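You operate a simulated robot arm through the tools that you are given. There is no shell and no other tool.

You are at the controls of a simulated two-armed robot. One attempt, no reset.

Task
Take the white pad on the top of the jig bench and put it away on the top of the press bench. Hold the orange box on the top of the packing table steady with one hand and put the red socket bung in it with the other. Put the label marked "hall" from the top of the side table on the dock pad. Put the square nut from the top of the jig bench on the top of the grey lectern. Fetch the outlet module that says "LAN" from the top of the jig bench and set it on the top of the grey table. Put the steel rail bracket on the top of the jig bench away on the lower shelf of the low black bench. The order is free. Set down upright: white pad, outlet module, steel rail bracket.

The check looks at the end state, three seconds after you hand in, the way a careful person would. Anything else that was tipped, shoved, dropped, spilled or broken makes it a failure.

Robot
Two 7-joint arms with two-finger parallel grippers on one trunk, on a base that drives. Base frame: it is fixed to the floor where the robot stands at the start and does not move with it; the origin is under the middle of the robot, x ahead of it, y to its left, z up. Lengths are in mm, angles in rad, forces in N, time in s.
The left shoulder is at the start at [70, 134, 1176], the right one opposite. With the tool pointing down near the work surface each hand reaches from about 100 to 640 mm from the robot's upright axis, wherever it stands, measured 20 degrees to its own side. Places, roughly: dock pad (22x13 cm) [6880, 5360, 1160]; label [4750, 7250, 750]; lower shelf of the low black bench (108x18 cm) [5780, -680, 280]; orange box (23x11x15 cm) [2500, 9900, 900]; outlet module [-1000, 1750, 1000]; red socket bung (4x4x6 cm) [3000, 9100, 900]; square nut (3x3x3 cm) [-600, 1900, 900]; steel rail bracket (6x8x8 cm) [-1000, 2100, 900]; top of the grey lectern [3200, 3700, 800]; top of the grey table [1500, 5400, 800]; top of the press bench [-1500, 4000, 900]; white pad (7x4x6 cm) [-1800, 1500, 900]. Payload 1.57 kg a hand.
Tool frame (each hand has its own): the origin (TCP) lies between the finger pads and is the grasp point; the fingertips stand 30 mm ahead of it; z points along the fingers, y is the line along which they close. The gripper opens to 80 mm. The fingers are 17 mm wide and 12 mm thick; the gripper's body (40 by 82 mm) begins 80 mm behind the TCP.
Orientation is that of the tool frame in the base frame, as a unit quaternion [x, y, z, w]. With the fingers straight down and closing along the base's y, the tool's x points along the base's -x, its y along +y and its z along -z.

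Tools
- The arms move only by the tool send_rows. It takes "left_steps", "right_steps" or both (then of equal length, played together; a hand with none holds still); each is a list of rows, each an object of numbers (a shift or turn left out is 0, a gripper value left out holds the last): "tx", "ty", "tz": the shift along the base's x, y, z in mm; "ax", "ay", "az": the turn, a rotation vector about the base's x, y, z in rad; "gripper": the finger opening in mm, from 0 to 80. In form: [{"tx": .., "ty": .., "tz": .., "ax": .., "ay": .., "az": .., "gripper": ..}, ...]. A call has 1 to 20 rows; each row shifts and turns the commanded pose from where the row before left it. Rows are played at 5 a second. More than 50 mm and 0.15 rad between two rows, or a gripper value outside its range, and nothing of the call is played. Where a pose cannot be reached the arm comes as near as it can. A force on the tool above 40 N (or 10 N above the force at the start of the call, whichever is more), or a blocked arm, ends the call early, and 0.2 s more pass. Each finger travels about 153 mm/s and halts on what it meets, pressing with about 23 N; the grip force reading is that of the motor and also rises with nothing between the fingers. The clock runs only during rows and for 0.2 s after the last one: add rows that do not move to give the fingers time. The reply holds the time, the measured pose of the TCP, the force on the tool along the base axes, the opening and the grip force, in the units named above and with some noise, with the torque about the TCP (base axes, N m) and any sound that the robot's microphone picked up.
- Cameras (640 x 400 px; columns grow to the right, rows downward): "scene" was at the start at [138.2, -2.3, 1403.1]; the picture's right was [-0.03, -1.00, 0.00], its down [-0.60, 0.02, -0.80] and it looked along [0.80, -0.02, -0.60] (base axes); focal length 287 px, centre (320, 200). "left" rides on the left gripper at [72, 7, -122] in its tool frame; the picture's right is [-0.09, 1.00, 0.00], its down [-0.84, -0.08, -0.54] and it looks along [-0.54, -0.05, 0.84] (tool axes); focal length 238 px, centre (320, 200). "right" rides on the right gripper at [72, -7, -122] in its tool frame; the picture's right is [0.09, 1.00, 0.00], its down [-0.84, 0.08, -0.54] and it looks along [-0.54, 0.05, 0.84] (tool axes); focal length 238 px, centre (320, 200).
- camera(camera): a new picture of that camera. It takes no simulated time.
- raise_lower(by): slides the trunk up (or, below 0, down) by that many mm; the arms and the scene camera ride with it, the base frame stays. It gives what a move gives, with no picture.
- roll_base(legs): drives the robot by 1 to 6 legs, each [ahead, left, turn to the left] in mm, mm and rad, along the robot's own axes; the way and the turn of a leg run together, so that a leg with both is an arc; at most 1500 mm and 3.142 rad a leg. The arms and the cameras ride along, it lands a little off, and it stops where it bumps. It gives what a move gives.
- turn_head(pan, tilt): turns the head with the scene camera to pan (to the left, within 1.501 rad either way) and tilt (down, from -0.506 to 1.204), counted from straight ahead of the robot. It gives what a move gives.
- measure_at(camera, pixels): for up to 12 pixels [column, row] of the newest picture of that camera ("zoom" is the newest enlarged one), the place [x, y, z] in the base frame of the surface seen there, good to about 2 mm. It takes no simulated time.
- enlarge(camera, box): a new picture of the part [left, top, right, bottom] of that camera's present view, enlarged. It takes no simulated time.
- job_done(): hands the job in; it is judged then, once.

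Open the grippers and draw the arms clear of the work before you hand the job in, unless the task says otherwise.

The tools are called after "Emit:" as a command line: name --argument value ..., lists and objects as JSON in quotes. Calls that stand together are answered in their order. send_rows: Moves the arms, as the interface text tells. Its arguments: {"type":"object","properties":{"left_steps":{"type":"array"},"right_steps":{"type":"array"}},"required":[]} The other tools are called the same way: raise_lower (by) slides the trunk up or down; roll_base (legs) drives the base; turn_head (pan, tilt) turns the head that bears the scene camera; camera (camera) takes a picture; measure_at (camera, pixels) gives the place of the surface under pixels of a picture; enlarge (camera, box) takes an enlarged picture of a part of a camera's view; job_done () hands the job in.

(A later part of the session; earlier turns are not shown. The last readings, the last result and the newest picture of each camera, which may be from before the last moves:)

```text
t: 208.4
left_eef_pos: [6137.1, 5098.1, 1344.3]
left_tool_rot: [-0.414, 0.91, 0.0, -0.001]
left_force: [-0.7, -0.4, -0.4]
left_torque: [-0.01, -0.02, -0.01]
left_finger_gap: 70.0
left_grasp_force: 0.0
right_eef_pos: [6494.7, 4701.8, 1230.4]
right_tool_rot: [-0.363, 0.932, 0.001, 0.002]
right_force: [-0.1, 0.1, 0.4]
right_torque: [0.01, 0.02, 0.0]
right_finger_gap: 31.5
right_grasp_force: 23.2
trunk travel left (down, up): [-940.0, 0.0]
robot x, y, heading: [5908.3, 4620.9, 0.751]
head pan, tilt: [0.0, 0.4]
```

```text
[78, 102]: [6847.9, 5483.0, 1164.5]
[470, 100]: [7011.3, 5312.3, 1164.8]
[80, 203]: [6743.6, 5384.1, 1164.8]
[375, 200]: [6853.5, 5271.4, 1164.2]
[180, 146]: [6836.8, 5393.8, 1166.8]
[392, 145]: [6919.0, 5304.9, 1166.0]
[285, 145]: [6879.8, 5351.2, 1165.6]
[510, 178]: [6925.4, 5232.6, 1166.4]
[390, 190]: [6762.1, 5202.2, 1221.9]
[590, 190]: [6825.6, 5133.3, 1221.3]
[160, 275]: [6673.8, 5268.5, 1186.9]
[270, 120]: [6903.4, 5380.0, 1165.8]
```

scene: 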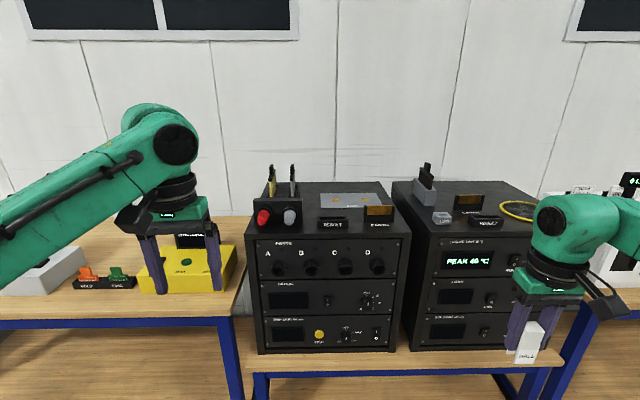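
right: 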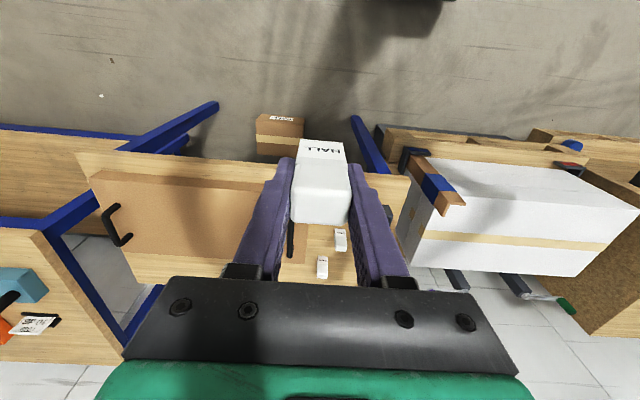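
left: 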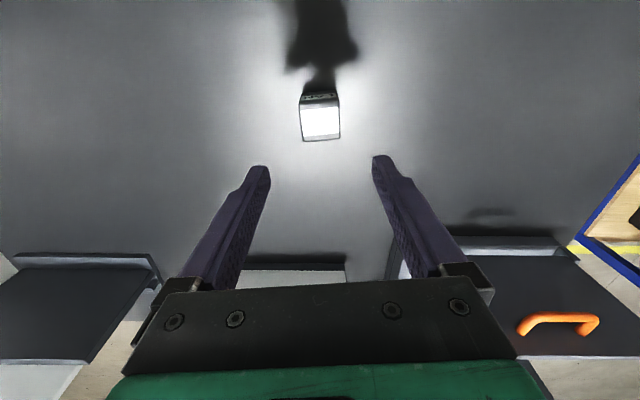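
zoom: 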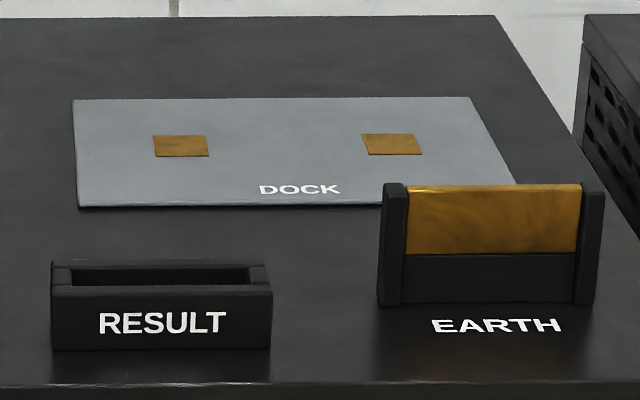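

Pad centre is (6878,5349). The bench front limits me to about 556 mm from the pad centre, so I test in free air whether the right hand can reach 556 mm ahead at this height.

Emit:
send_rows --right_steps '[{"tx": -24, "ty": 26}, {"tx": -24, "ty": 26}, {"tx": -24, "ty": 26}, {"tx": -24, "ty": 26}, {"tx": 24, "ty": 22.5}, {"tx": 24, "ty": 22.5}, {"tx": 10, "ty": 9}, {}]'

```text
t: 210.2
left_eef_pos: [6136.2, 5098.4, 1343.0]
left_tool_rot: [-0.414, 0.91, -0.001, 0.001]
left_force: [-0.3, -0.1, -0.3]
left_torque: [-0.05, 0.03, -0.02]
left_finger_gap: 69.9
left_grasp_force: 0.1
right_eef_pos: [6445.6, 4838.4, 1231.2]
right_tool_rot: [-0.363, 0.932, 0.001, 0.004]
right_force: [0.9, -0.3, -0.1]
right_torque: [-0.02, 0.0, 0.01]
right_finger_gap: 31.3
right_grasp_force: 23.0
right hand out of reach, approached as far as the arm can: row 6, 7
trunk travel left (down, up): [-940.0, 0.0]
robot x, y, heading: [5904.8, 4619.2, 0.749]
head pan, tilt: [0.0, 0.4]
```

It reaches ~545 mm ahead; enough if I place it slightly toward the pad's front. The EARTH holder (top z 1222) needs clearing, so I raise and retract the right hand, pull back the left, and drive in.

Emit:
send_rows --right_steps '[{"tx": -22, "ty": -20}, {"tx": -22, "ty": -20}, {"tx": -22, "ty": -20, "tz": 20}, {"tz": 35}, {"tz": 35}, {}]' --left_steps '[{"tx": -34, "ty": -31}, {"tx": -34, "ty": -31}, {"tx": -34, "ty": -31}, {"tx": -34, "ty": -31}, {"tx": -34, "ty": -31}, {}]'

Emit:
roll_base --legs '[[0, 0, 0.023], [0, 49, 0], [590, 0, 0]]'

Emit:
turn_head --pan -0.1 --tilt 0.7

Emit:
camera --camera "scene"

Emit:
camera --camera "right"

```text
t: 211.6
left_eef_pos: [5966.9, 4942.6, 1343.4]
left_tool_rot: [-0.414, 0.91, 0.0, 0.0]
left_force: [-0.3, 0.1, 0.7]
left_torque: [0.04, 0.03, -0.01]
left_finger_gap: 69.9
left_grasp_force: 0.1
right_eef_pos: [6379.2, 4779.7, 1320.6]
right_tool_rot: [-0.363, 0.932, 0.001, 0.002]
right_force: [-0.4, -0.3, 0.1]
right_torque: [-0.01, 0.02, 0.0]
right_finger_gap: 31.4
right_grasp_force: 23.0
trunk travel left (down, up): [-940.0, 0.0]
robot x, y, heading: [5908.5, 4621.3, 0.749]
head pan, tilt: [0.0, 0.4]
```

```text
t: 215.8
left_eef_pos: [6347.7, 5389.9, 1344.0]
left_tool_rot: [-0.424, 0.906, 0.0, 0.0]
left_force: [0.6, -0.6, -0.1]
left_torque: [0.01, 0.01, -0.02]
left_finger_gap: 69.9
left_grasp_force: 0.0
right_eef_pos: [6764.1, 5236.3, 1322.1]
right_tool_rot: [-0.374, 0.927, 0.001, 0.003]
right_force: [-0.9, -0.3, -1.0]
right_torque: [0.03, -0.01, -0.01]
right_finger_gap: 31.2
right_grasp_force: 22.5
trunk travel left (down, up): [-940.0, 0.0]
robot x, y, heading: [6300.8, 5065.4, 0.77]
head pan, tilt: [0.0, 0.4]
```

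```text
t: 216.6
left_eef_pos: [6349.6, 5391.9, 1345.0]
left_tool_rot: [-0.425, 0.905, 0.0, 0.0]
left_force: [-0.4, 0.4, -0.5]
left_torque: [0.01, 0.01, -0.01]
left_finger_gap: 70.0
left_grasp_force: 0.0
right_eef_pos: [6765.4, 5239.5, 1320.9]
right_tool_rot: [-0.374, 0.928, 0.0, 0.002]
right_force: [0.2, 0.6, -0.6]
right_torque: [0.01, 0.01, -0.03]
right_finger_gap: 31.5
right_grasp_force: 23.1
trunk travel left (down, up): [-940.0, 0.0]
robot x, y, heading: [6299.2, 5067.0, 0.768]
head pan, tilt: [-0.099, 0.7]
```

```text
taken
```

scene: 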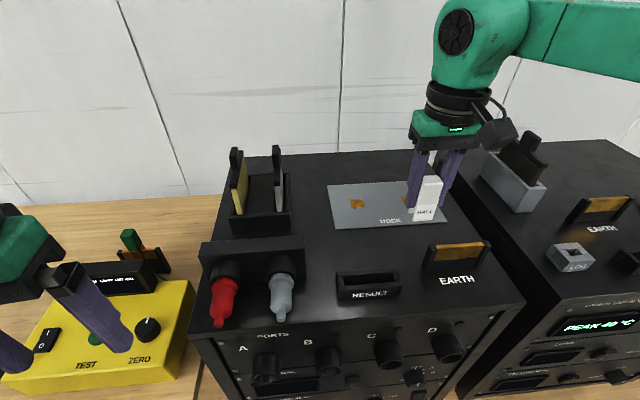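

```text
taken
```

right: 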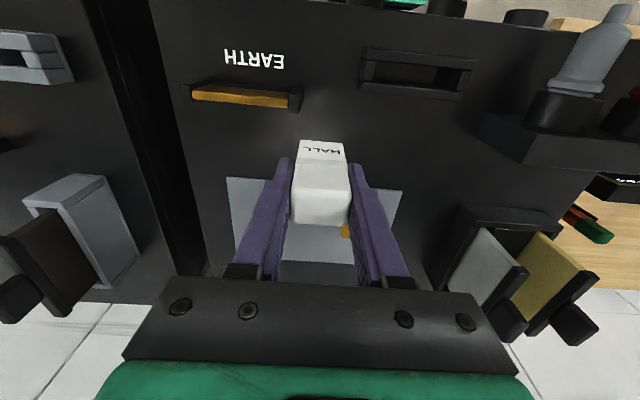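

Pad centre is 612 mm ahead; bench front clearance is ~87 mm. I roll 50 mm more, lower to z≈1245 past the EARTH holder, then extend.

Emit:
roll_base --legs '[[50, 0, 0]]'

Emit:
send_rows --right_steps '[{"tz": -40}, {"tz": -36}, {"tx": 22, "ty": 21}, {"tx": 22, "ty": 21}, {"tx": 15, "ty": 15}, {}]'

Emit:
camera --camera "right"

Emit:
camera --camera "scene"

```text
t: 217.5
left_eef_pos: [6376.2, 5419.4, 1347.3]
left_tool_rot: [-0.425, 0.905, 0.001, 0.004]
left_force: [-0.4, 0.1, -0.4]
left_torque: [0.03, -0.05, -0.02]
left_finger_gap: 70.2
left_grasp_force: 0.0
right_eef_pos: [6794.3, 5266.0, 1326.0]
right_tool_rot: [-0.375, 0.927, 0.004, 0.006]
right_force: [-0.7, -1.3, 0.6]
right_torque: [0.03, -0.05, 0.03]
right_finger_gap: 31.6
right_grasp_force: 22.7
trunk travel left (down, up): [-940.0, 0.0]
robot x, y, heading: [6330.0, 5098.7, 0.771]
head pan, tilt: [-0.099, 0.7]
```

```text
t: 218.9
left_eef_pos: [6383.8, 5425.6, 1344.5]
left_tool_rot: [-0.424, 0.906, 0.0, 0.001]
left_force: [-0.5, 0.2, -0.1]
left_torque: [0.02, -0.03, 0.04]
left_finger_gap: 69.9
left_grasp_force: 0.1
right_eef_pos: [6857.9, 5328.4, 1246.9]
right_tool_rot: [-0.374, 0.927, 0.001, 0.003]
right_force: [0.0, 0.0, -0.2]
right_torque: [0.03, -0.03, -0.01]
right_finger_gap: 31.4
right_grasp_force: 22.5
trunk travel left (down, up): [-940.0, 0.0]
robot x, y, heading: [6335.9, 5103.9, 0.773]
head pan, tilt: [-0.099, 0.7]
```

```text
taken
```

right: 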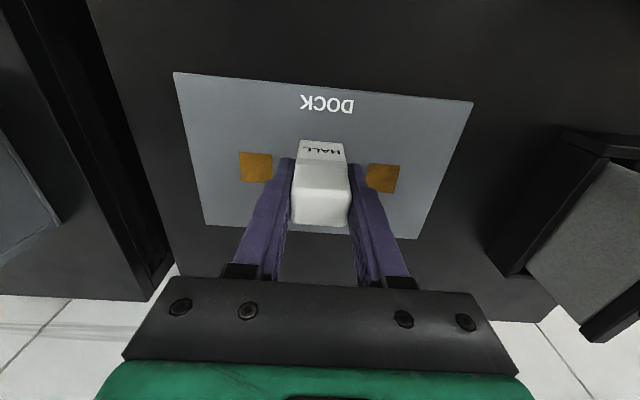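

```text
taken
```

scene: 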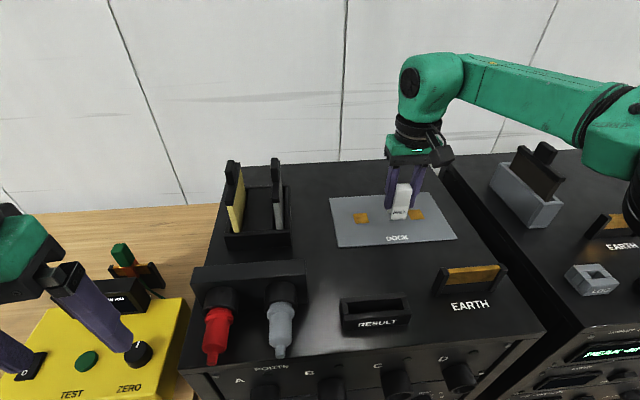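

HALL hovers over the pad between the contacts. I nudge 12 mm forward and lower to contact near z≈1217.

Emit:
send_rows --right_steps '[{"tx": 8.5, "ty": 8.5}, {"tz": -20}, {"tz": -6}, {"tz": -2}, {"tz": -1.5}, {}]'

```text
t: 220.3
left_eef_pos: [6385.1, 5426.3, 1344.4]
left_tool_rot: [-0.423, 0.906, 0.0, 0.001]
left_force: [0.2, -0.7, -0.1]
left_torque: [0.01, 0.02, -0.03]
left_finger_gap: 70.1
left_grasp_force: 0.0
right_eef_pos: [6866.3, 5334.2, 1215.9]
right_tool_rot: [-0.374, 0.927, 0.002, 0.002]
right_force: [0.1, -0.5, 1.7]
right_torque: [-0.05, 0.01, 0.03]
right_finger_gap: 31.3
right_grasp_force: 22.7
right hand out of reach, approached as far as the arm can: row 1
trunk travel left (down, up): [-940.0, 0.0]
robot x, y, heading: [6338.9, 5095.1, 0.775]
head pan, tilt: [-0.099, 0.7]
```

Force is just beginning to rise (1.7 N). I go a bit lower in 1 mm rows.

Emit:
send_rows --right_steps '[{"tz": -1}, {"tz": -0.5}, {}]'

Emit:
camera --camera "scene"

```text
t: 221.1
left_eef_pos: [6384.0, 5426.8, 1344.2]
left_tool_rot: [-0.425, 0.905, 0.001, 0.001]
left_force: [0.0, -0.6, 0.7]
left_torque: [0.01, -0.02, 0.02]
left_finger_gap: 69.9
left_grasp_force: 0.0
right_eef_pos: [6866.4, 5333.4, 1215.3]
right_tool_rot: [-0.375, 0.927, 0.002, 0.005]
right_force: [2.9, 0.6, 9.4]
right_torque: [-0.08, -0.1, 0.0]
right_finger_gap: 31.5
right_grasp_force: 22.9
trunk travel left (down, up): [-940.0, 0.0]
robot x, y, heading: [6329.3, 5098.5, 0.773]
head pan, tilt: [-0.099, 0.7]
```

```text
taken
```

scene: 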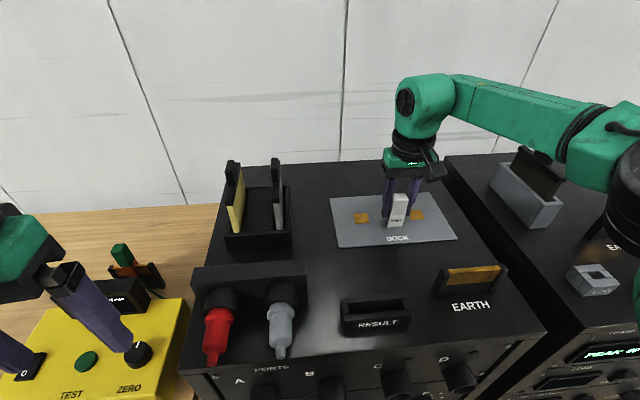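

Contact at 9.4 N. I open and rise straight up.

Emit:
send_rows --right_steps '[{"tz": 0.8, "gripper": 36}, {"gripper": 44}, {"gripper": 52}, {}, {"tz": 20}, {"tz": 30}, {"tz": 30}, {}]'

Emit:
camera --camera "right"

```text
t: 222.9
left_eef_pos: [6386.0, 5427.0, 1342.5]
left_tool_rot: [-0.425, 0.905, 0.0, -0.001]
left_force: [0.2, -1.0, -0.6]
left_torque: [0.02, -0.01, -0.01]
left_finger_gap: 69.9
left_grasp_force: 0.0
right_eef_pos: [6865.1, 5330.8, 1293.7]
right_tool_rot: [-0.375, 0.927, 0.003, 0.003]
right_force: [0.4, 1.2, -1.1]
right_torque: [-0.02, 0.0, 0.03]
right_finger_gap: 51.9
right_grasp_force: 0.1
right hand out of reach, approached as far as the arm can: row 6, 7
trunk travel left (down, up): [-940.0, 0.0]
robot x, y, heading: [6333.1, 5101.4, 0.771]
head pan, tilt: [-0.099, 0.7]
```

```text
taken
```

right: 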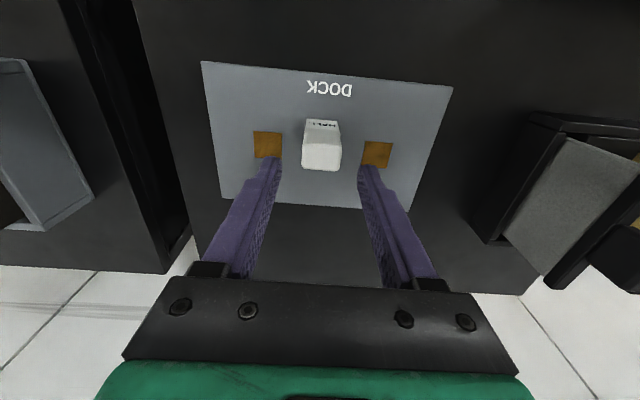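

HALL stands on the dock pad. I back away and sidestep left along the wall toward the packing table.

Emit:
roll_base --legs '[[-800, 0, 0], [0, 1500, 0], [0, 1500, 0]]'

Emit:
turn_head --pan 0.9 --tilt 0.35

Emit:
camera --camera "scene"

```text
t: 241.2
left_eef_pos: [3701.3, 7012.7, 1343.5]
left_tool_rot: [-0.434, 0.901, 0.0, -0.001]
left_force: [0.3, -0.9, 0.2]
left_torque: [0.01, -0.01, 0.01]
left_finger_gap: 70.0
left_grasp_force: 0.0
right_eef_pos: [4182.8, 6928.2, 1292.2]
right_tool_rot: [-0.384, 0.923, 0.001, 0.003]
right_force: [0.0, 0.0, 0.5]
right_torque: [-0.02, -0.03, -0.02]
right_finger_gap: 51.7
right_grasp_force: 0.0
trunk travel left (down, up): [-940.0, 0.0]
robot x, y, heading: [3653.2, 6690.1, 0.793]
head pan, tilt: [-0.099, 0.7]
```

```text
t: 242.5
left_eef_pos: [3700.3, 7014.6, 1344.9]
left_tool_rot: [-0.433, 0.901, 0.0, 0.0]
left_force: [0.1, -0.2, -0.2]
left_torque: [0.0, 0.01, 0.0]
left_finger_gap: 69.9
left_grasp_force: 0.1
right_eef_pos: [4181.4, 6927.7, 1292.0]
right_tool_rot: [-0.384, 0.923, 0.002, 0.003]
right_force: [0.2, 0.3, 0.4]
right_torque: [0.0, -0.02, 0.01]
right_finger_gap: 52.0
right_grasp_force: 0.0
trunk travel left (down, up): [-940.0, 0.0]
robot x, y, heading: [3655.6, 6690.4, 0.79]
head pan, tilt: [0.901, 0.351]
```

```text
taken
```

scene: 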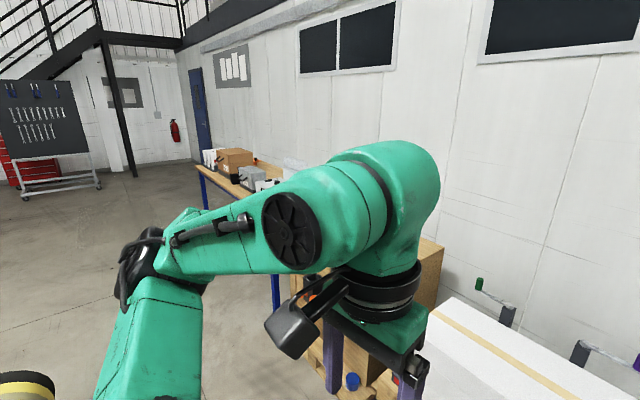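

The packing table is ahead at (235,180). There's a drum at the lower left corner (20,390); I measure it and the table before moving on.

Emit:
measure_at --camera "scene" --pixels '[[20, 390], [30, 378], [205, 172], [235, 190], [275, 290], [60, 195], [260, 185], [235, 155], [60, 290]]'

Emit:
enlarge --camera "scene" --box '[180, 130, 310, 220]'

```text
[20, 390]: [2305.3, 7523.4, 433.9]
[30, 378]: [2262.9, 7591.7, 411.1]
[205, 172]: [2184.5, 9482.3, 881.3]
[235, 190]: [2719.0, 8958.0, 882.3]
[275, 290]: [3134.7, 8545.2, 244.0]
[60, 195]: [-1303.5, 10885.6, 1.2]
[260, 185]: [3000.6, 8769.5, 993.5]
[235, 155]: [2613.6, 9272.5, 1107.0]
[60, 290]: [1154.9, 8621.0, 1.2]
```

```text
4.44 times, centred on (245, 175) of scene
```

zoom: 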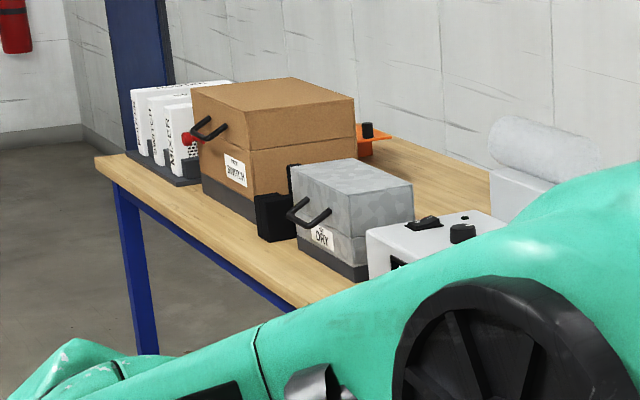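

The drum sits at (2305,7523), about 360 mm behind my line. I go 150 mm forward first and then sidestep left past it.

Emit:
roll_base --legs '[[150, 0, 0], [0, 1500, 0], [0, 900, 0]]'

Emit:
turn_head --pan 0.0 --tilt 0.45

Emit:
camera --camera "scene"

```text
t: 255.2
left_eef_pos: [2118.7, 8797.6, 1344.3]
left_tool_rot: [-0.429, 0.903, 0.0, 0.0]
left_force: [0.4, 0.6, 0.1]
left_torque: [0.01, 0.01, -0.02]
left_finger_gap: 69.8
left_grasp_force: 0.1
right_eef_pos: [2599.6, 8705.6, 1291.8]
right_tool_rot: [-0.379, 0.925, 0.002, 0.003]
right_force: [0.0, -0.5, 0.3]
right_torque: [0.01, 0.04, 0.0]
right_finger_gap: 52.0
right_grasp_force: 0.0
trunk travel left (down, up): [-940.0, 0.0]
robot x, y, heading: [2067.4, 8473.5, 0.783]
head pan, tilt: [0.901, 0.351]
```

```text
t: 256.4
left_eef_pos: [2118.6, 8797.7, 1343.7]
left_tool_rot: [-0.429, 0.903, 0.0, 0.0]
left_force: [0.3, -0.7, -0.3]
left_torque: [-0.01, -0.01, -0.01]
left_finger_gap: 69.8
left_grasp_force: 0.1
right_eef_pos: [2598.9, 8705.3, 1292.5]
right_tool_rot: [-0.38, 0.925, 0.002, 0.003]
right_force: [0.2, -0.2, 0.0]
right_torque: [-0.01, -0.03, -0.01]
right_finger_gap: 52.0
right_grasp_force: 0.0
trunk travel left (down, up): [-940.0, 0.0]
robot x, y, heading: [2069.4, 8469.8, 0.781]
head pan, tilt: [0.0, 0.45]
```

```text
taken
```

scene: 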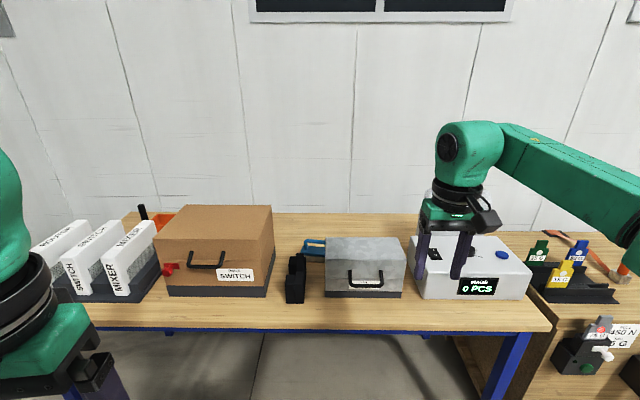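

The orange thing at (160,222) behind the cardboard carton should be the box. I zoom over the table to find the red bung.

Emit:
enlarge --camera "scene" --box '[100, 190, 320, 320]'

Emit:
enlarge --camera "scene" --box '[290, 190, 510, 320]'

Emit:
measure_at --camera "scene" --pixels '[[320, 325], [140, 320], [540, 320], [330, 217], [160, 218], [170, 268], [185, 215], [210, 207], [265, 290], [360, 240], [460, 240], [290, 225]]'

```text
2.91 times, centred on (210, 255) of scene
```

zoom: 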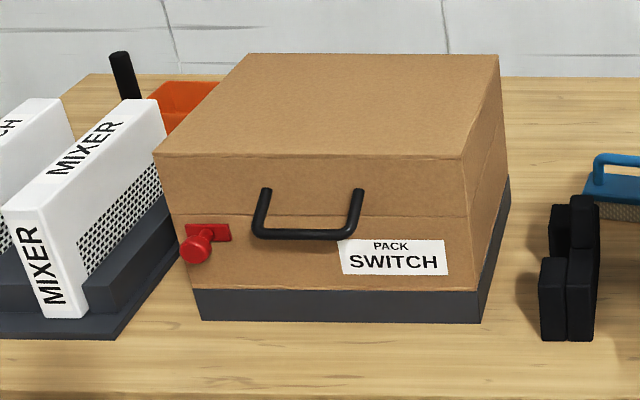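

```text
2.91 times, centred on (400, 255) of scene
```

zoom: 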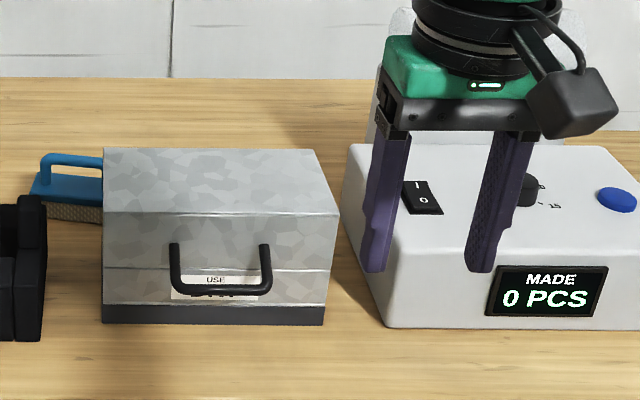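

```text
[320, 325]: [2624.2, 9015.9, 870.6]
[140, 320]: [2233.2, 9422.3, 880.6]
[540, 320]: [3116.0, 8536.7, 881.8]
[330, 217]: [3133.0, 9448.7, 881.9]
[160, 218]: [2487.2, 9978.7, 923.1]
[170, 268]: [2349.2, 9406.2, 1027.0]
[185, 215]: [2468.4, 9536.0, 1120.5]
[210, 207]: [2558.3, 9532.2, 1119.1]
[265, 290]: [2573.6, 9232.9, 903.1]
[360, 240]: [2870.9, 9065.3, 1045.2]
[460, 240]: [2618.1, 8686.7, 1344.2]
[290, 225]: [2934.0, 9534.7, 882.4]
```

The red knob on the carton is part of it. The bung is likely hidden behind the grey DRY case or the white device; I check the hand cameras.

Emit:
camera --camera "right"

Emit:
camera --camera "left"

```text
taken
```

right: 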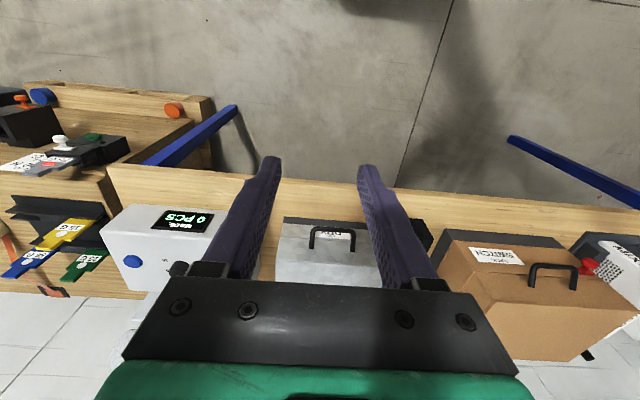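

```text
taken
```

left: 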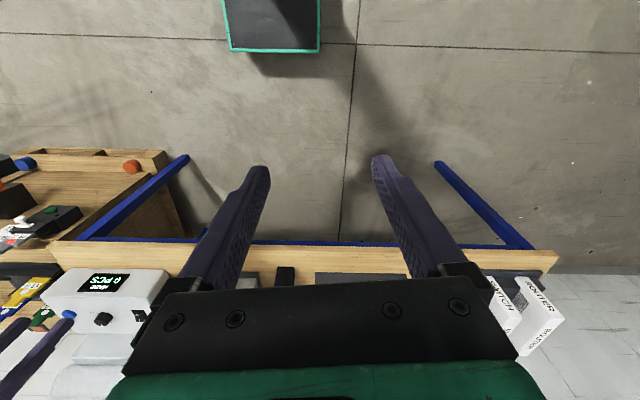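

I roll 350 mm closer, so the head camera can look more steeply behind the boxes.

Emit:
roll_base --legs '[[350, 0, 0]]'

Emit:
turn_head --pan 0.0 --tilt 0.7

Emit:
camera --camera "scene"

Emit:
turn_head --pan -0.6 --tilt 0.7

Emit:
camera --camera "scene"

```text
t: 258.7
left_eef_pos: [2368.1, 9045.6, 1344.5]
left_tool_rot: [-0.428, 0.904, 0.001, 0.002]
left_force: [-0.3, 0.5, 0.4]
left_torque: [0.01, -0.04, 0.01]
left_finger_gap: 70.1
left_grasp_force: 0.1
right_eef_pos: [2848.8, 8952.7, 1293.5]
right_tool_rot: [-0.379, 0.925, 0.002, 0.004]
right_force: [-0.8, 0.0, 0.0]
right_torque: [0.0, -0.04, 0.0]
right_finger_gap: 51.8
right_grasp_force: 0.1
trunk travel left (down, up): [-940.0, 0.0]
robot x, y, heading: [2324.2, 8724.8, 0.78]
head pan, tilt: [0.0, 0.45]
```

```text
t: 259.4
left_eef_pos: [2371.5, 9047.2, 1343.3]
left_tool_rot: [-0.428, 0.904, 0.0, 0.0]
left_force: [0.0, 0.3, -0.7]
left_torque: [0.01, 0.02, 0.0]
left_finger_gap: 70.0
left_grasp_force: 0.1
right_eef_pos: [2851.0, 8954.8, 1294.1]
right_tool_rot: [-0.379, 0.925, 0.002, 0.003]
right_force: [0.5, 0.2, -0.3]
right_torque: [0.01, 0.0, 0.02]
right_finger_gap: 52.1
right_grasp_force: 0.1
trunk travel left (down, up): [-940.0, 0.0]
robot x, y, heading: [2322.0, 8719.6, 0.785]
head pan, tilt: [0.0, 0.7]
```

```text
taken
```

scene: 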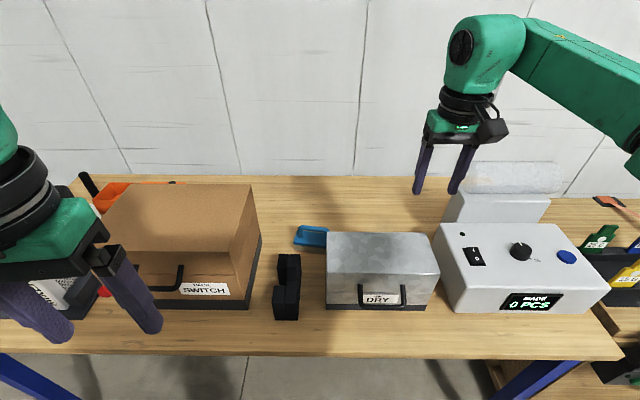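

```text
t: 260.4
left_eef_pos: [2371.1, 9047.1, 1344.1]
left_tool_rot: [-0.429, 0.903, 0.0, 0.0]
left_force: [-0.5, 0.9, -1.0]
left_torque: [0.02, -0.01, 0.01]
left_finger_gap: 70.1
left_grasp_force: 0.0
right_eef_pos: [2851.8, 8955.8, 1292.3]
right_tool_rot: [-0.378, 0.926, 0.002, 0.003]
right_force: [-0.2, -0.6, -0.2]
right_torque: [-0.02, 0.02, 0.0]
right_finger_gap: 52.1
right_grasp_force: 0.0
trunk travel left (down, up): [-940.0, 0.0]
robot x, y, heading: [2324.3, 8717.7, 0.779]
head pan, tilt: [-0.6, 0.7]
```

```text
taken
```

scene: 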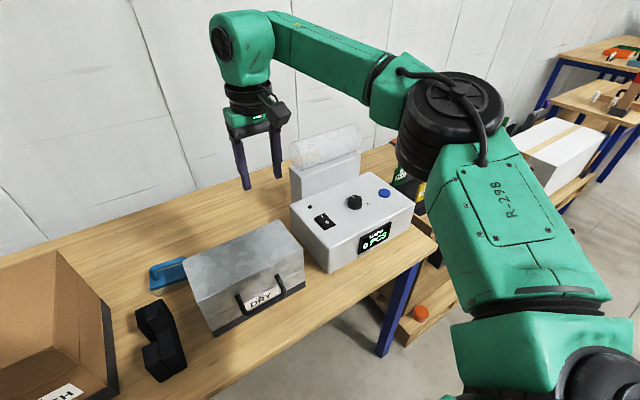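

No bung seen yet. I look with the right hand camera, which is now over the table.

Emit:
camera --camera "right"

Emit:
enlarge --camera "scene" --box '[100, 110, 460, 340]'

```text
taken
```

right: 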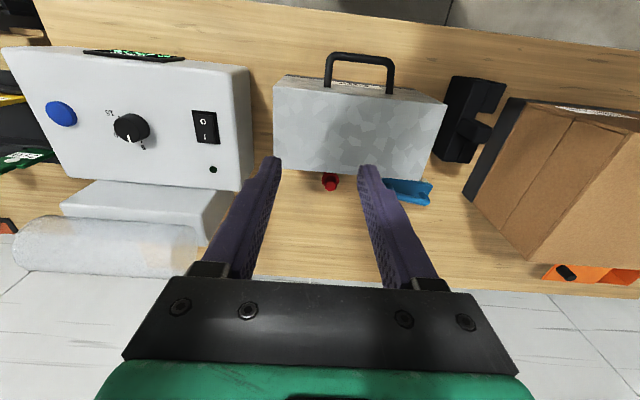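

```text
1.74 times, centred on (280, 225) of scene
```

zoom: 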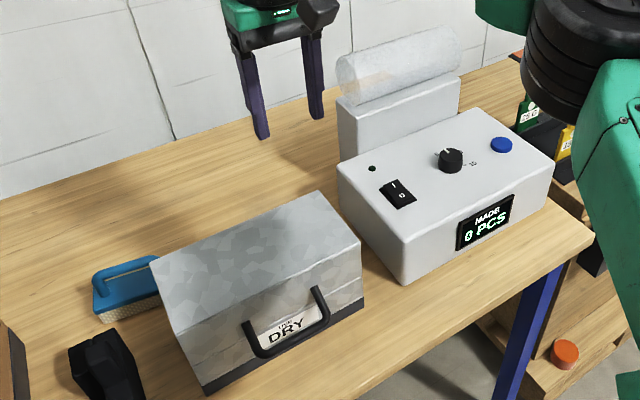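

The red bung is right behind the DRY case at right-image (330,182), and the orange box behind the carton at (590,275). I zoom and measure both.

Emit:
enlarge --camera "right" --box '[290, 155, 370, 205]'

Emit:
measure_at --camera "right" --pixels '[[330, 177], [330, 186], [338, 182], [280, 165], [415, 178], [570, 272], [610, 275], [550, 272], [600, 285], [540, 260], [300, 90], [330, 260]]'

```text
8.00 times, centred on (330, 180) of right
```

zoom: 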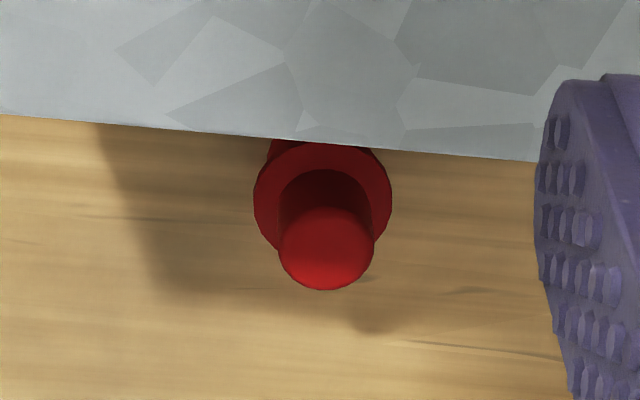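

```text
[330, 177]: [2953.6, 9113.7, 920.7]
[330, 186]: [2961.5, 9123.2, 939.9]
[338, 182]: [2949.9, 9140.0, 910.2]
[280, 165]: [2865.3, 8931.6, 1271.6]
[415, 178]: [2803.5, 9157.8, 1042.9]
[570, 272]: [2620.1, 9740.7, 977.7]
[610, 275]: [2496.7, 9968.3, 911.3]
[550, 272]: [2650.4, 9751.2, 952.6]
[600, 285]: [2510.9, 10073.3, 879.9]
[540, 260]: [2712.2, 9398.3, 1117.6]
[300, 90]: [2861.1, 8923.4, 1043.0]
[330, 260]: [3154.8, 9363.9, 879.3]
```

I need the gap between the bung and the case's back; I measure the edge and the bung's parts in the zoom.

Emit:
measure_at --camera "zoom" --pixels '[[100, 115], [320, 132], [500, 148], [325, 245], [325, 280], [325, 210], [265, 200], [380, 200], [325, 155], [300, 232], [355, 232], [150, 200]]'

```text
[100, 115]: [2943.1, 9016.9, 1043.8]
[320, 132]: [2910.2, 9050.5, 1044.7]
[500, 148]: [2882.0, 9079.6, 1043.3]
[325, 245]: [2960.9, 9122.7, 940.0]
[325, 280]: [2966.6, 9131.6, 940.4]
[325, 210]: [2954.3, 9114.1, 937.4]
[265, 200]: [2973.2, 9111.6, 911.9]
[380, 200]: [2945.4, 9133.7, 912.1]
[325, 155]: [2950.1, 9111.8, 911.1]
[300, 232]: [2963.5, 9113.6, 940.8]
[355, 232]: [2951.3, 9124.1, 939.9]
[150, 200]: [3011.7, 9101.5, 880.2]
```

The bung (pin top at (2960,9121,940)) is 85 mm behind the case's back edge, so I'll yaw the gripper to keep the hand camera off the case. First I move left to inspect the orange box.

Emit:
roll_base --legs '[[-150, 0, 0], [0, 700, 0]]'

Emit:
turn_head --pan -0.1 --tilt 0.6

Emit:
camera --camera "scene"

Emit:
camera --camera "right"

```text
t: 265.3
left_eef_pos: [1762.2, 9444.6, 1344.2]
left_tool_rot: [-0.43, 0.903, 0.001, 0.0]
left_force: [-0.4, 0.0, 0.5]
left_torque: [0.03, 0.02, 0.01]
left_finger_gap: 70.0
left_grasp_force: 0.0
right_eef_pos: [2244.7, 9355.6, 1292.3]
right_tool_rot: [-0.38, 0.925, 0.002, 0.003]
right_force: [0.4, -0.3, 0.1]
right_torque: [0.0, 0.04, 0.0]
right_finger_gap: 51.8
right_grasp_force: 0.1
trunk travel left (down, up): [-940.0, 0.0]
robot x, y, heading: [1713.1, 9120.0, 0.789]
head pan, tilt: [-0.6, 0.7]
```

```text
t: 266.2
left_eef_pos: [1762.2, 9446.5, 1343.0]
left_tool_rot: [-0.431, 0.902, 0.0, 0.0]
left_force: [-0.4, 1.8, 0.0]
left_torque: [-0.01, -0.04, -0.01]
left_finger_gap: 70.0
left_grasp_force: 0.1
right_eef_pos: [2242.9, 9356.5, 1292.7]
right_tool_rot: [-0.38, 0.925, 0.002, 0.003]
right_force: [0.0, -0.2, 0.6]
right_torque: [-0.01, -0.01, 0.0]
right_finger_gap: 51.9
right_grasp_force: 0.1
trunk travel left (down, up): [-940.0, 0.0]
robot x, y, heading: [1716.5, 9120.4, 0.785]
head pan, tilt: [-0.099, 0.6]
```

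```text
taken
```

scene: 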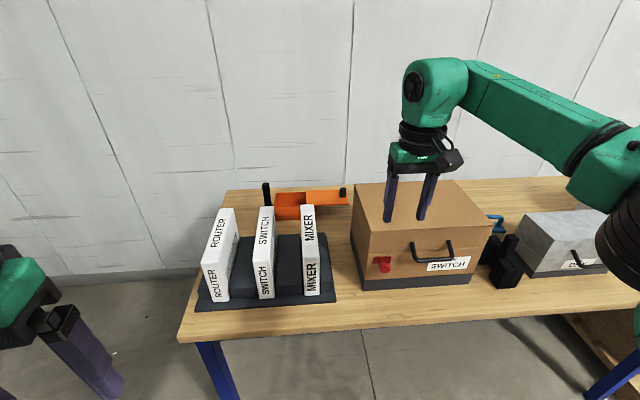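

```text
taken
```

right: 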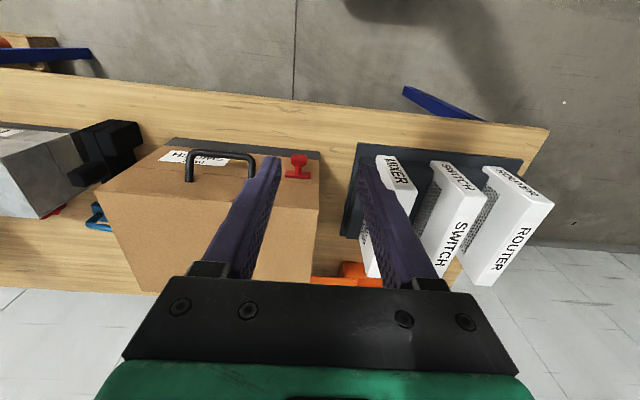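

The orange box is at (310,203), at the table's back; the table's left end is open floor. I measure the box, table end, and zoom in.

Emit:
enlarge --camera "scene" --box '[220, 160, 380, 260]'

Emit:
measure_at --camera "scene" --pixels '[[185, 340], [225, 195], [200, 290], [267, 185], [344, 192], [290, 192], [310, 192], [315, 215], [280, 215], [340, 190], [215, 370], [60, 300]]'

```text
4.00 times, centred on (300, 210) of scene
```

zoom: 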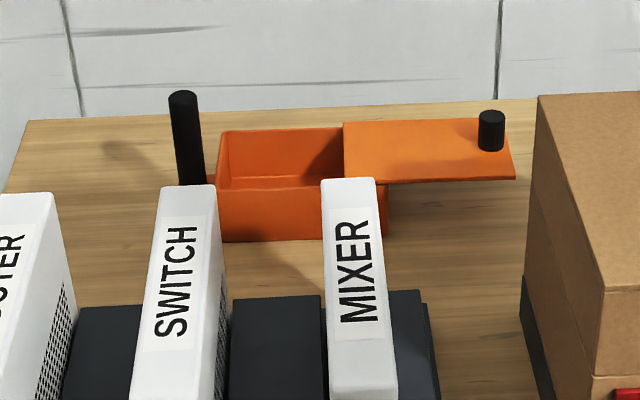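

```text
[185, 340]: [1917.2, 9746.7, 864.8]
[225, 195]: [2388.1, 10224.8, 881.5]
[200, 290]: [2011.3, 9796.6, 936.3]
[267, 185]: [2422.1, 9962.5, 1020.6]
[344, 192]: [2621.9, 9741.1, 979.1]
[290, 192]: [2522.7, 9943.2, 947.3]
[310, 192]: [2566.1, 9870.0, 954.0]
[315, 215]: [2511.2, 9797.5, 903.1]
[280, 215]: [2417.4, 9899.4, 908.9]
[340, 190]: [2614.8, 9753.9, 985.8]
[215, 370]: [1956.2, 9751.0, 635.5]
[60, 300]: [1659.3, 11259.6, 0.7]
```

It's an open box with a lid slid to the right and a black upright handle at its left end. I measure the box's details.

Emit:
measure_at --camera "zoom" --pixels '[[183, 100], [188, 170], [222, 133], [218, 188], [340, 130], [330, 182], [320, 188], [280, 183], [280, 155], [490, 125], [510, 178], [385, 230]]'

```text
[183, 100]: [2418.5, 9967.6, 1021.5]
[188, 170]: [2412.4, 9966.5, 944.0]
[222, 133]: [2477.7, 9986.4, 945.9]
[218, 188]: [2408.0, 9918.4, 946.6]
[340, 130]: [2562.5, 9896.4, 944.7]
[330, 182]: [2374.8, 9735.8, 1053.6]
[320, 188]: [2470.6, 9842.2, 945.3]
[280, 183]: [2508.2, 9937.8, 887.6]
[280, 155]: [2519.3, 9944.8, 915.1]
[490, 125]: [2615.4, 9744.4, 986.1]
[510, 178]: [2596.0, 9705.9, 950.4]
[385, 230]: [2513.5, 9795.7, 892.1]
```

Plan: fetch the bung with the right hand (base can slide a bit under the open-fronted table), then hold the box's handle from the table's left end. I go right first, then look under the table before closing in.

Emit:
roll_base --legs '[[0, -676, 0], [150, 0, 0]]'

Emit:
turn_head --pan 0 --tilt 1.0

Emit:
camera --camera "scene"

Emit:
camera --camera "right"

```text
t: 270.9
left_eef_pos: [2339.6, 9071.9, 1344.8]
left_tool_rot: [-0.426, 0.905, 0.001, 0.003]
left_force: [-0.5, 0.2, 0.6]
left_torque: [0.04, -0.03, -0.01]
left_finger_gap: 70.0
left_grasp_force: 0.0
right_eef_pos: [2819.9, 8977.6, 1293.8]
right_tool_rot: [-0.377, 0.926, 0.003, 0.005]
right_force: [-0.3, -0.3, 0.3]
right_torque: [0.05, -0.02, -0.05]
right_finger_gap: 52.0
right_grasp_force: 0.0
trunk travel left (down, up): [-940.0, 0.0]
robot x, y, heading: [2294.1, 8747.6, 0.776]
head pan, tilt: [-0.099, 0.6]
```

```text
t: 271.8
left_eef_pos: [2343.1, 9075.3, 1344.5]
left_tool_rot: [-0.427, 0.904, 0.0, 0.0]
left_force: [-0.2, -0.3, -0.6]
left_torque: [0.0, 0.03, -0.01]
left_finger_gap: 69.8
left_grasp_force: 0.0
right_eef_pos: [2823.3, 8981.2, 1292.4]
right_tool_rot: [-0.378, 0.926, 0.002, 0.003]
right_force: [0.4, -0.5, 0.2]
right_torque: [-0.02, 0.03, -0.01]
right_finger_gap: 52.0
right_grasp_force: 0.1
trunk travel left (down, up): [-940.0, 0.0]
robot x, y, heading: [2292.5, 8747.0, 0.779]
head pan, tilt: [0.0, 1.0]
```

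```text
taken
```

scene: 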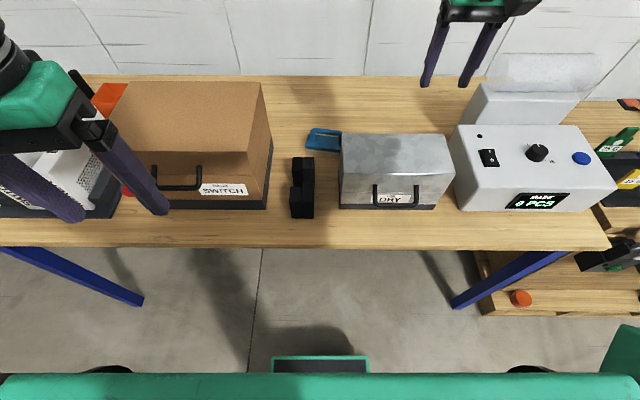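

```text
taken
```

right: 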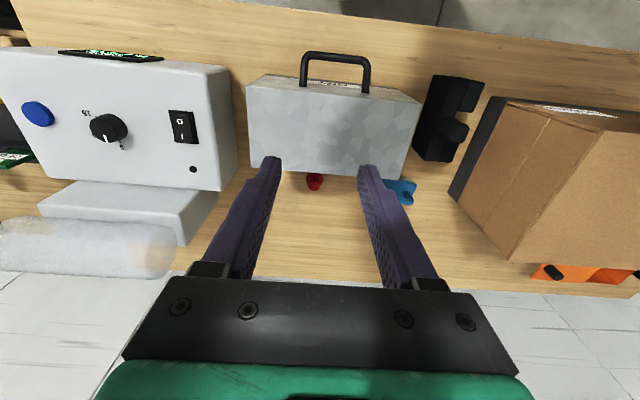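

Under the table is clear between the legs. I lift the left hand higher (carton top is 1120), then roll 225 mm in.

Emit:
send_rows --left_steps '[{"tz": 40}, {"tz": 40}, {"tz": 40}, {"tx": -20, "ty": -20}, {"tx": -20, "ty": -20}, {}]'

Emit:
roll_base --legs '[[225, 0, 0]]'

Emit:
camera --camera "scene"

Emit:
camera --camera "right"

```text
t: 273.2
left_eef_pos: [2326.2, 9026.5, 1444.4]
left_tool_rot: [-0.427, 0.904, 0.0, 0.001]
left_force: [0.5, -0.2, 0.0]
left_torque: [0.0, 0.03, 0.02]
left_finger_gap: 70.2
left_grasp_force: 0.0
left hand out of reach, approached as far as the arm can: row 3, 4, 5
right_eef_pos: [2821.7, 8979.5, 1292.4]
right_tool_rot: [-0.377, 0.926, 0.002, 0.003]
right_force: [0.5, 0.2, -0.8]
right_torque: [0.03, 0.03, -0.01]
right_finger_gap: 52.0
right_grasp_force: 0.1
trunk travel left (down, up): [-940.0, 0.0]
robot x, y, heading: [2292.8, 8746.1, 0.782]
head pan, tilt: [0.0, 1.0]
```

```text
t: 274.9
left_eef_pos: [2482.9, 9179.2, 1447.4]
left_tool_rot: [-0.425, 0.905, 0.0, 0.002]
left_force: [0.0, -0.2, 0.4]
left_torque: [0.02, -0.05, 0.01]
left_finger_gap: 70.1
left_grasp_force: 0.1
right_eef_pos: [2979.4, 9132.3, 1294.6]
right_tool_rot: [-0.375, 0.927, 0.003, 0.006]
right_force: [-0.2, -0.5, 0.7]
right_torque: [0.02, -0.04, -0.01]
right_finger_gap: 51.9
right_grasp_force: 0.1
trunk travel left (down, up): [-940.0, 0.0]
robot x, y, heading: [2452.9, 8908.7, 0.775]
head pan, tilt: [0.0, 1.0]
```

```text
taken
```

scene: 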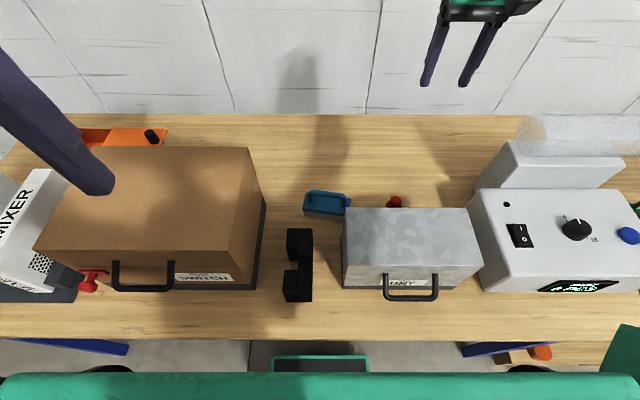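

```text
taken
```

right: 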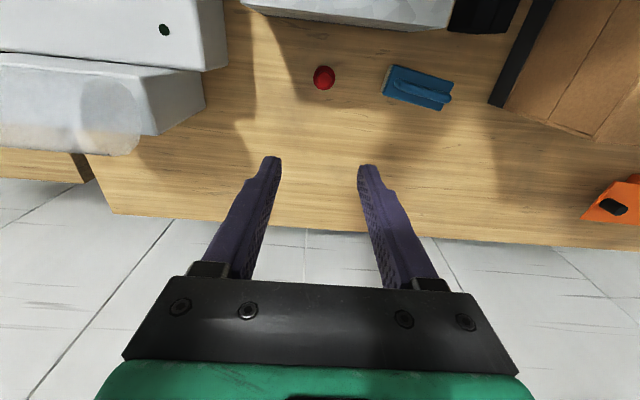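

The bung is now visible at right-image (324,78). I lower the trunk 190 mm and start yawing the right gripper so its camera swings off the case.

Emit:
raise_lower --by -190

Emit:
send_rows --right_steps '[{"tx": -10, "ty": -6, "az": -0.14}, {"tx": -9, "ty": -5, "az": -0.14}, {"az": -0.14}, {"az": -0.14}, {"az": -0.14}, {"az": -0.14}, {"az": -0.14}, {}]'

Emit:
camera --camera "right"

Emit:
camera --camera "scene"

```text
t: 276.9
left_eef_pos: [2488.0, 9183.3, 1255.5]
left_tool_rot: [-0.425, 0.905, -0.001, 0.001]
left_force: [-0.5, 0.0, 0.6]
left_torque: [0.02, -0.01, 0.02]
left_finger_gap: 69.8
left_grasp_force: 0.1
right_eef_pos: [2983.0, 9136.6, 1103.6]
right_tool_rot: [-0.376, 0.927, 0.002, 0.003]
right_force: [0.1, 0.1, 0.4]
right_torque: [0.0, 0.0, -0.01]
right_finger_gap: 52.2
right_grasp_force: 0.1
trunk travel left (down, up): [-750.0, 190.0]
robot x, y, heading: [2455.9, 8901.7, 0.777]
head pan, tilt: [0.0, 1.0]
```

```text
t: 278.8
left_eef_pos: [2487.9, 9182.9, 1254.5]
left_tool_rot: [-0.425, 0.905, 0.0, 0.002]
left_force: [-0.3, 0.3, 0.5]
left_torque: [-0.02, 0.01, -0.01]
left_finger_gap: 70.1
left_grasp_force: 0.1
right_eef_pos: [2963.1, 9124.3, 1102.6]
right_tool_rot: [0.105, 0.994, 0.001, 0.004]
right_force: [-0.3, 0.0, 0.1]
right_torque: [-0.01, -0.01, 0.0]
right_finger_gap: 52.0
right_grasp_force: 0.1
trunk travel left (down, up): [-750.0, 190.0]
robot x, y, heading: [2451.6, 8902.6, 0.773]
head pan, tilt: [0.0, 1.0]
```

```text
taken
```

right: 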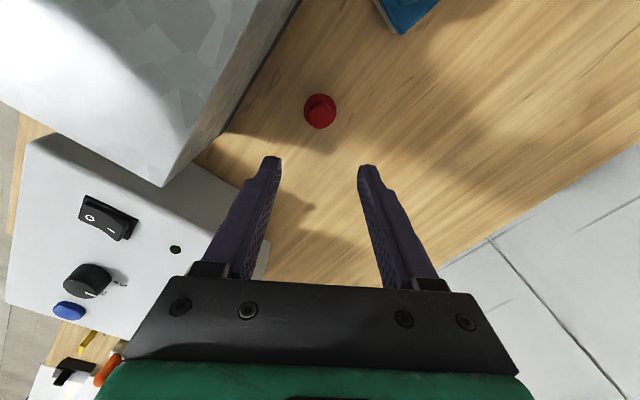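

```text
taken
```

scene: 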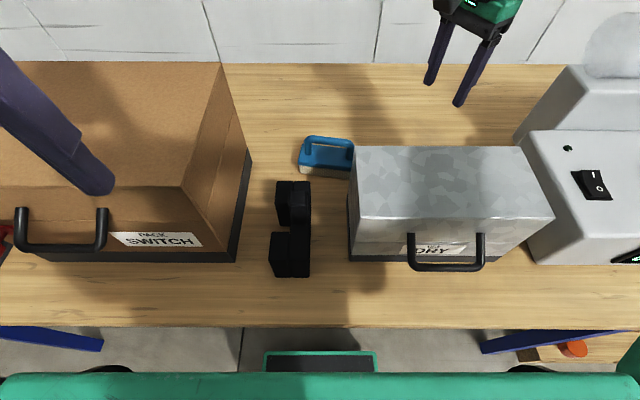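

The yaw worked; the bung is at (320,108). I measure the pin's top exactly.

Emit:
enlarge --camera "right" --box '[290, 85, 350, 135]'

```text
8.00 times, centred on (320, 110) of right
```

zoom: 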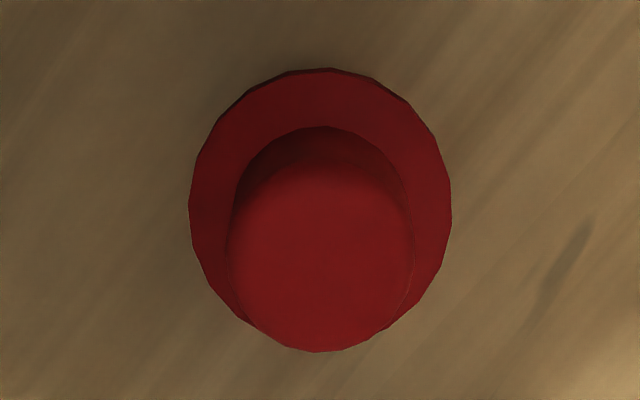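

Emit:
measure_at --camera "zoom" --pixels '[[320, 255], [240, 255], [405, 255], [320, 180], [320, 340], [200, 200], [440, 200], [320, 85]]'

```text
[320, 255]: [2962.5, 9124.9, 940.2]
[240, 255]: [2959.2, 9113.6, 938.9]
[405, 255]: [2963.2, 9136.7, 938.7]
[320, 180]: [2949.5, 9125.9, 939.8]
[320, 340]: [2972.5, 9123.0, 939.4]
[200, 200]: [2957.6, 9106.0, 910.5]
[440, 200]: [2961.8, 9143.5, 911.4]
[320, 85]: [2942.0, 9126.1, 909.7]
```

The pin centre (2961.5,9125) matches the TCP. I descend in steps to z≈945 (tips just above the flange).

Emit:
send_rows --right_steps '[{"tz": -40}, {"tz": -40}, {"tz": -40}, {}]'

Emit:
camera --camera "right"

```text
t: 279.8
left_eef_pos: [2486.4, 9183.0, 1255.3]
left_tool_rot: [-0.425, 0.905, 0.0, 0.001]
left_force: [0.1, -0.2, 0.7]
left_torque: [0.01, 0.01, 0.02]
left_finger_gap: 69.9
left_grasp_force: 0.1
right_eef_pos: [2963.2, 9123.7, 983.7]
right_tool_rot: [0.105, 0.994, 0.0, 0.004]
right_force: [-0.2, 0.1, 0.5]
right_torque: [0.03, -0.01, -0.02]
right_finger_gap: 52.0
right_grasp_force: 0.1
trunk travel left (down, up): [-750.0, 190.0]
robot x, y, heading: [2456.8, 8905.0, 0.77]
head pan, tilt: [0.0, 1.0]
```

```text
taken
```

right: 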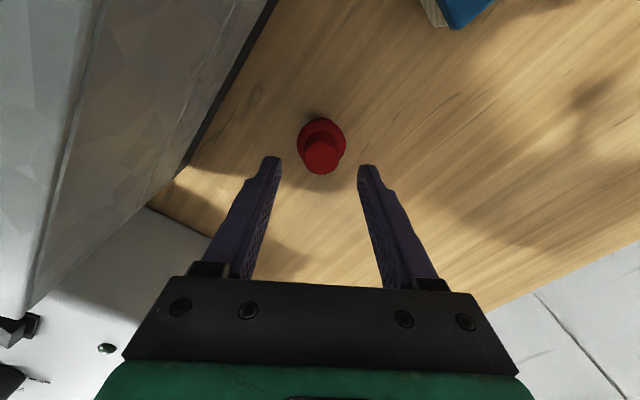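

Aligned. I go down the last 38 mm and close on the pin.

Emit:
send_rows --right_steps '[{"tz": -25}, {"tz": -13}, {}, {"gripper": 10}, {"gripper": 10}, {"gripper": 10}, {}]'

Emit:
camera --camera "right"

```text
t: 281.4
left_eef_pos: [2487.1, 9182.9, 1255.8]
left_tool_rot: [-0.425, 0.905, 0.0, 0.001]
left_force: [-0.4, -0.3, -0.5]
left_torque: [-0.02, -0.01, -0.01]
left_finger_gap: 70.2
left_grasp_force: 0.0
right_eef_pos: [2963.7, 9124.4, 945.3]
right_tool_rot: [0.105, 0.994, 0.001, 0.004]
right_force: [-0.2, 0.5, 0.0]
right_torque: [0.0, 0.05, 0.0]
right_finger_gap: 25.5
right_grasp_force: 23.0
trunk travel left (down, up): [-750.0, 190.0]
robot x, y, heading: [2450.3, 8902.2, 0.772]
head pan, tilt: [0.0, 1.0]
```

```text
taken
```

right: 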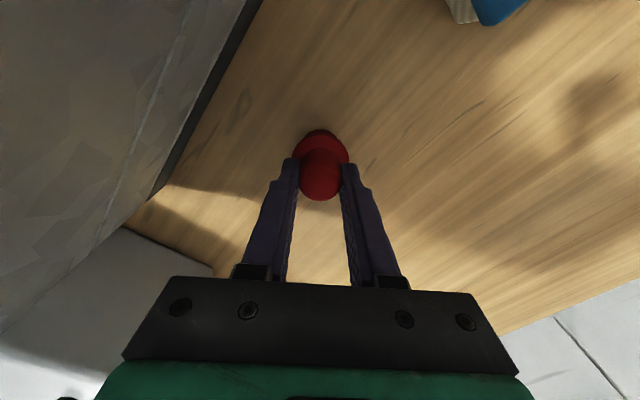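

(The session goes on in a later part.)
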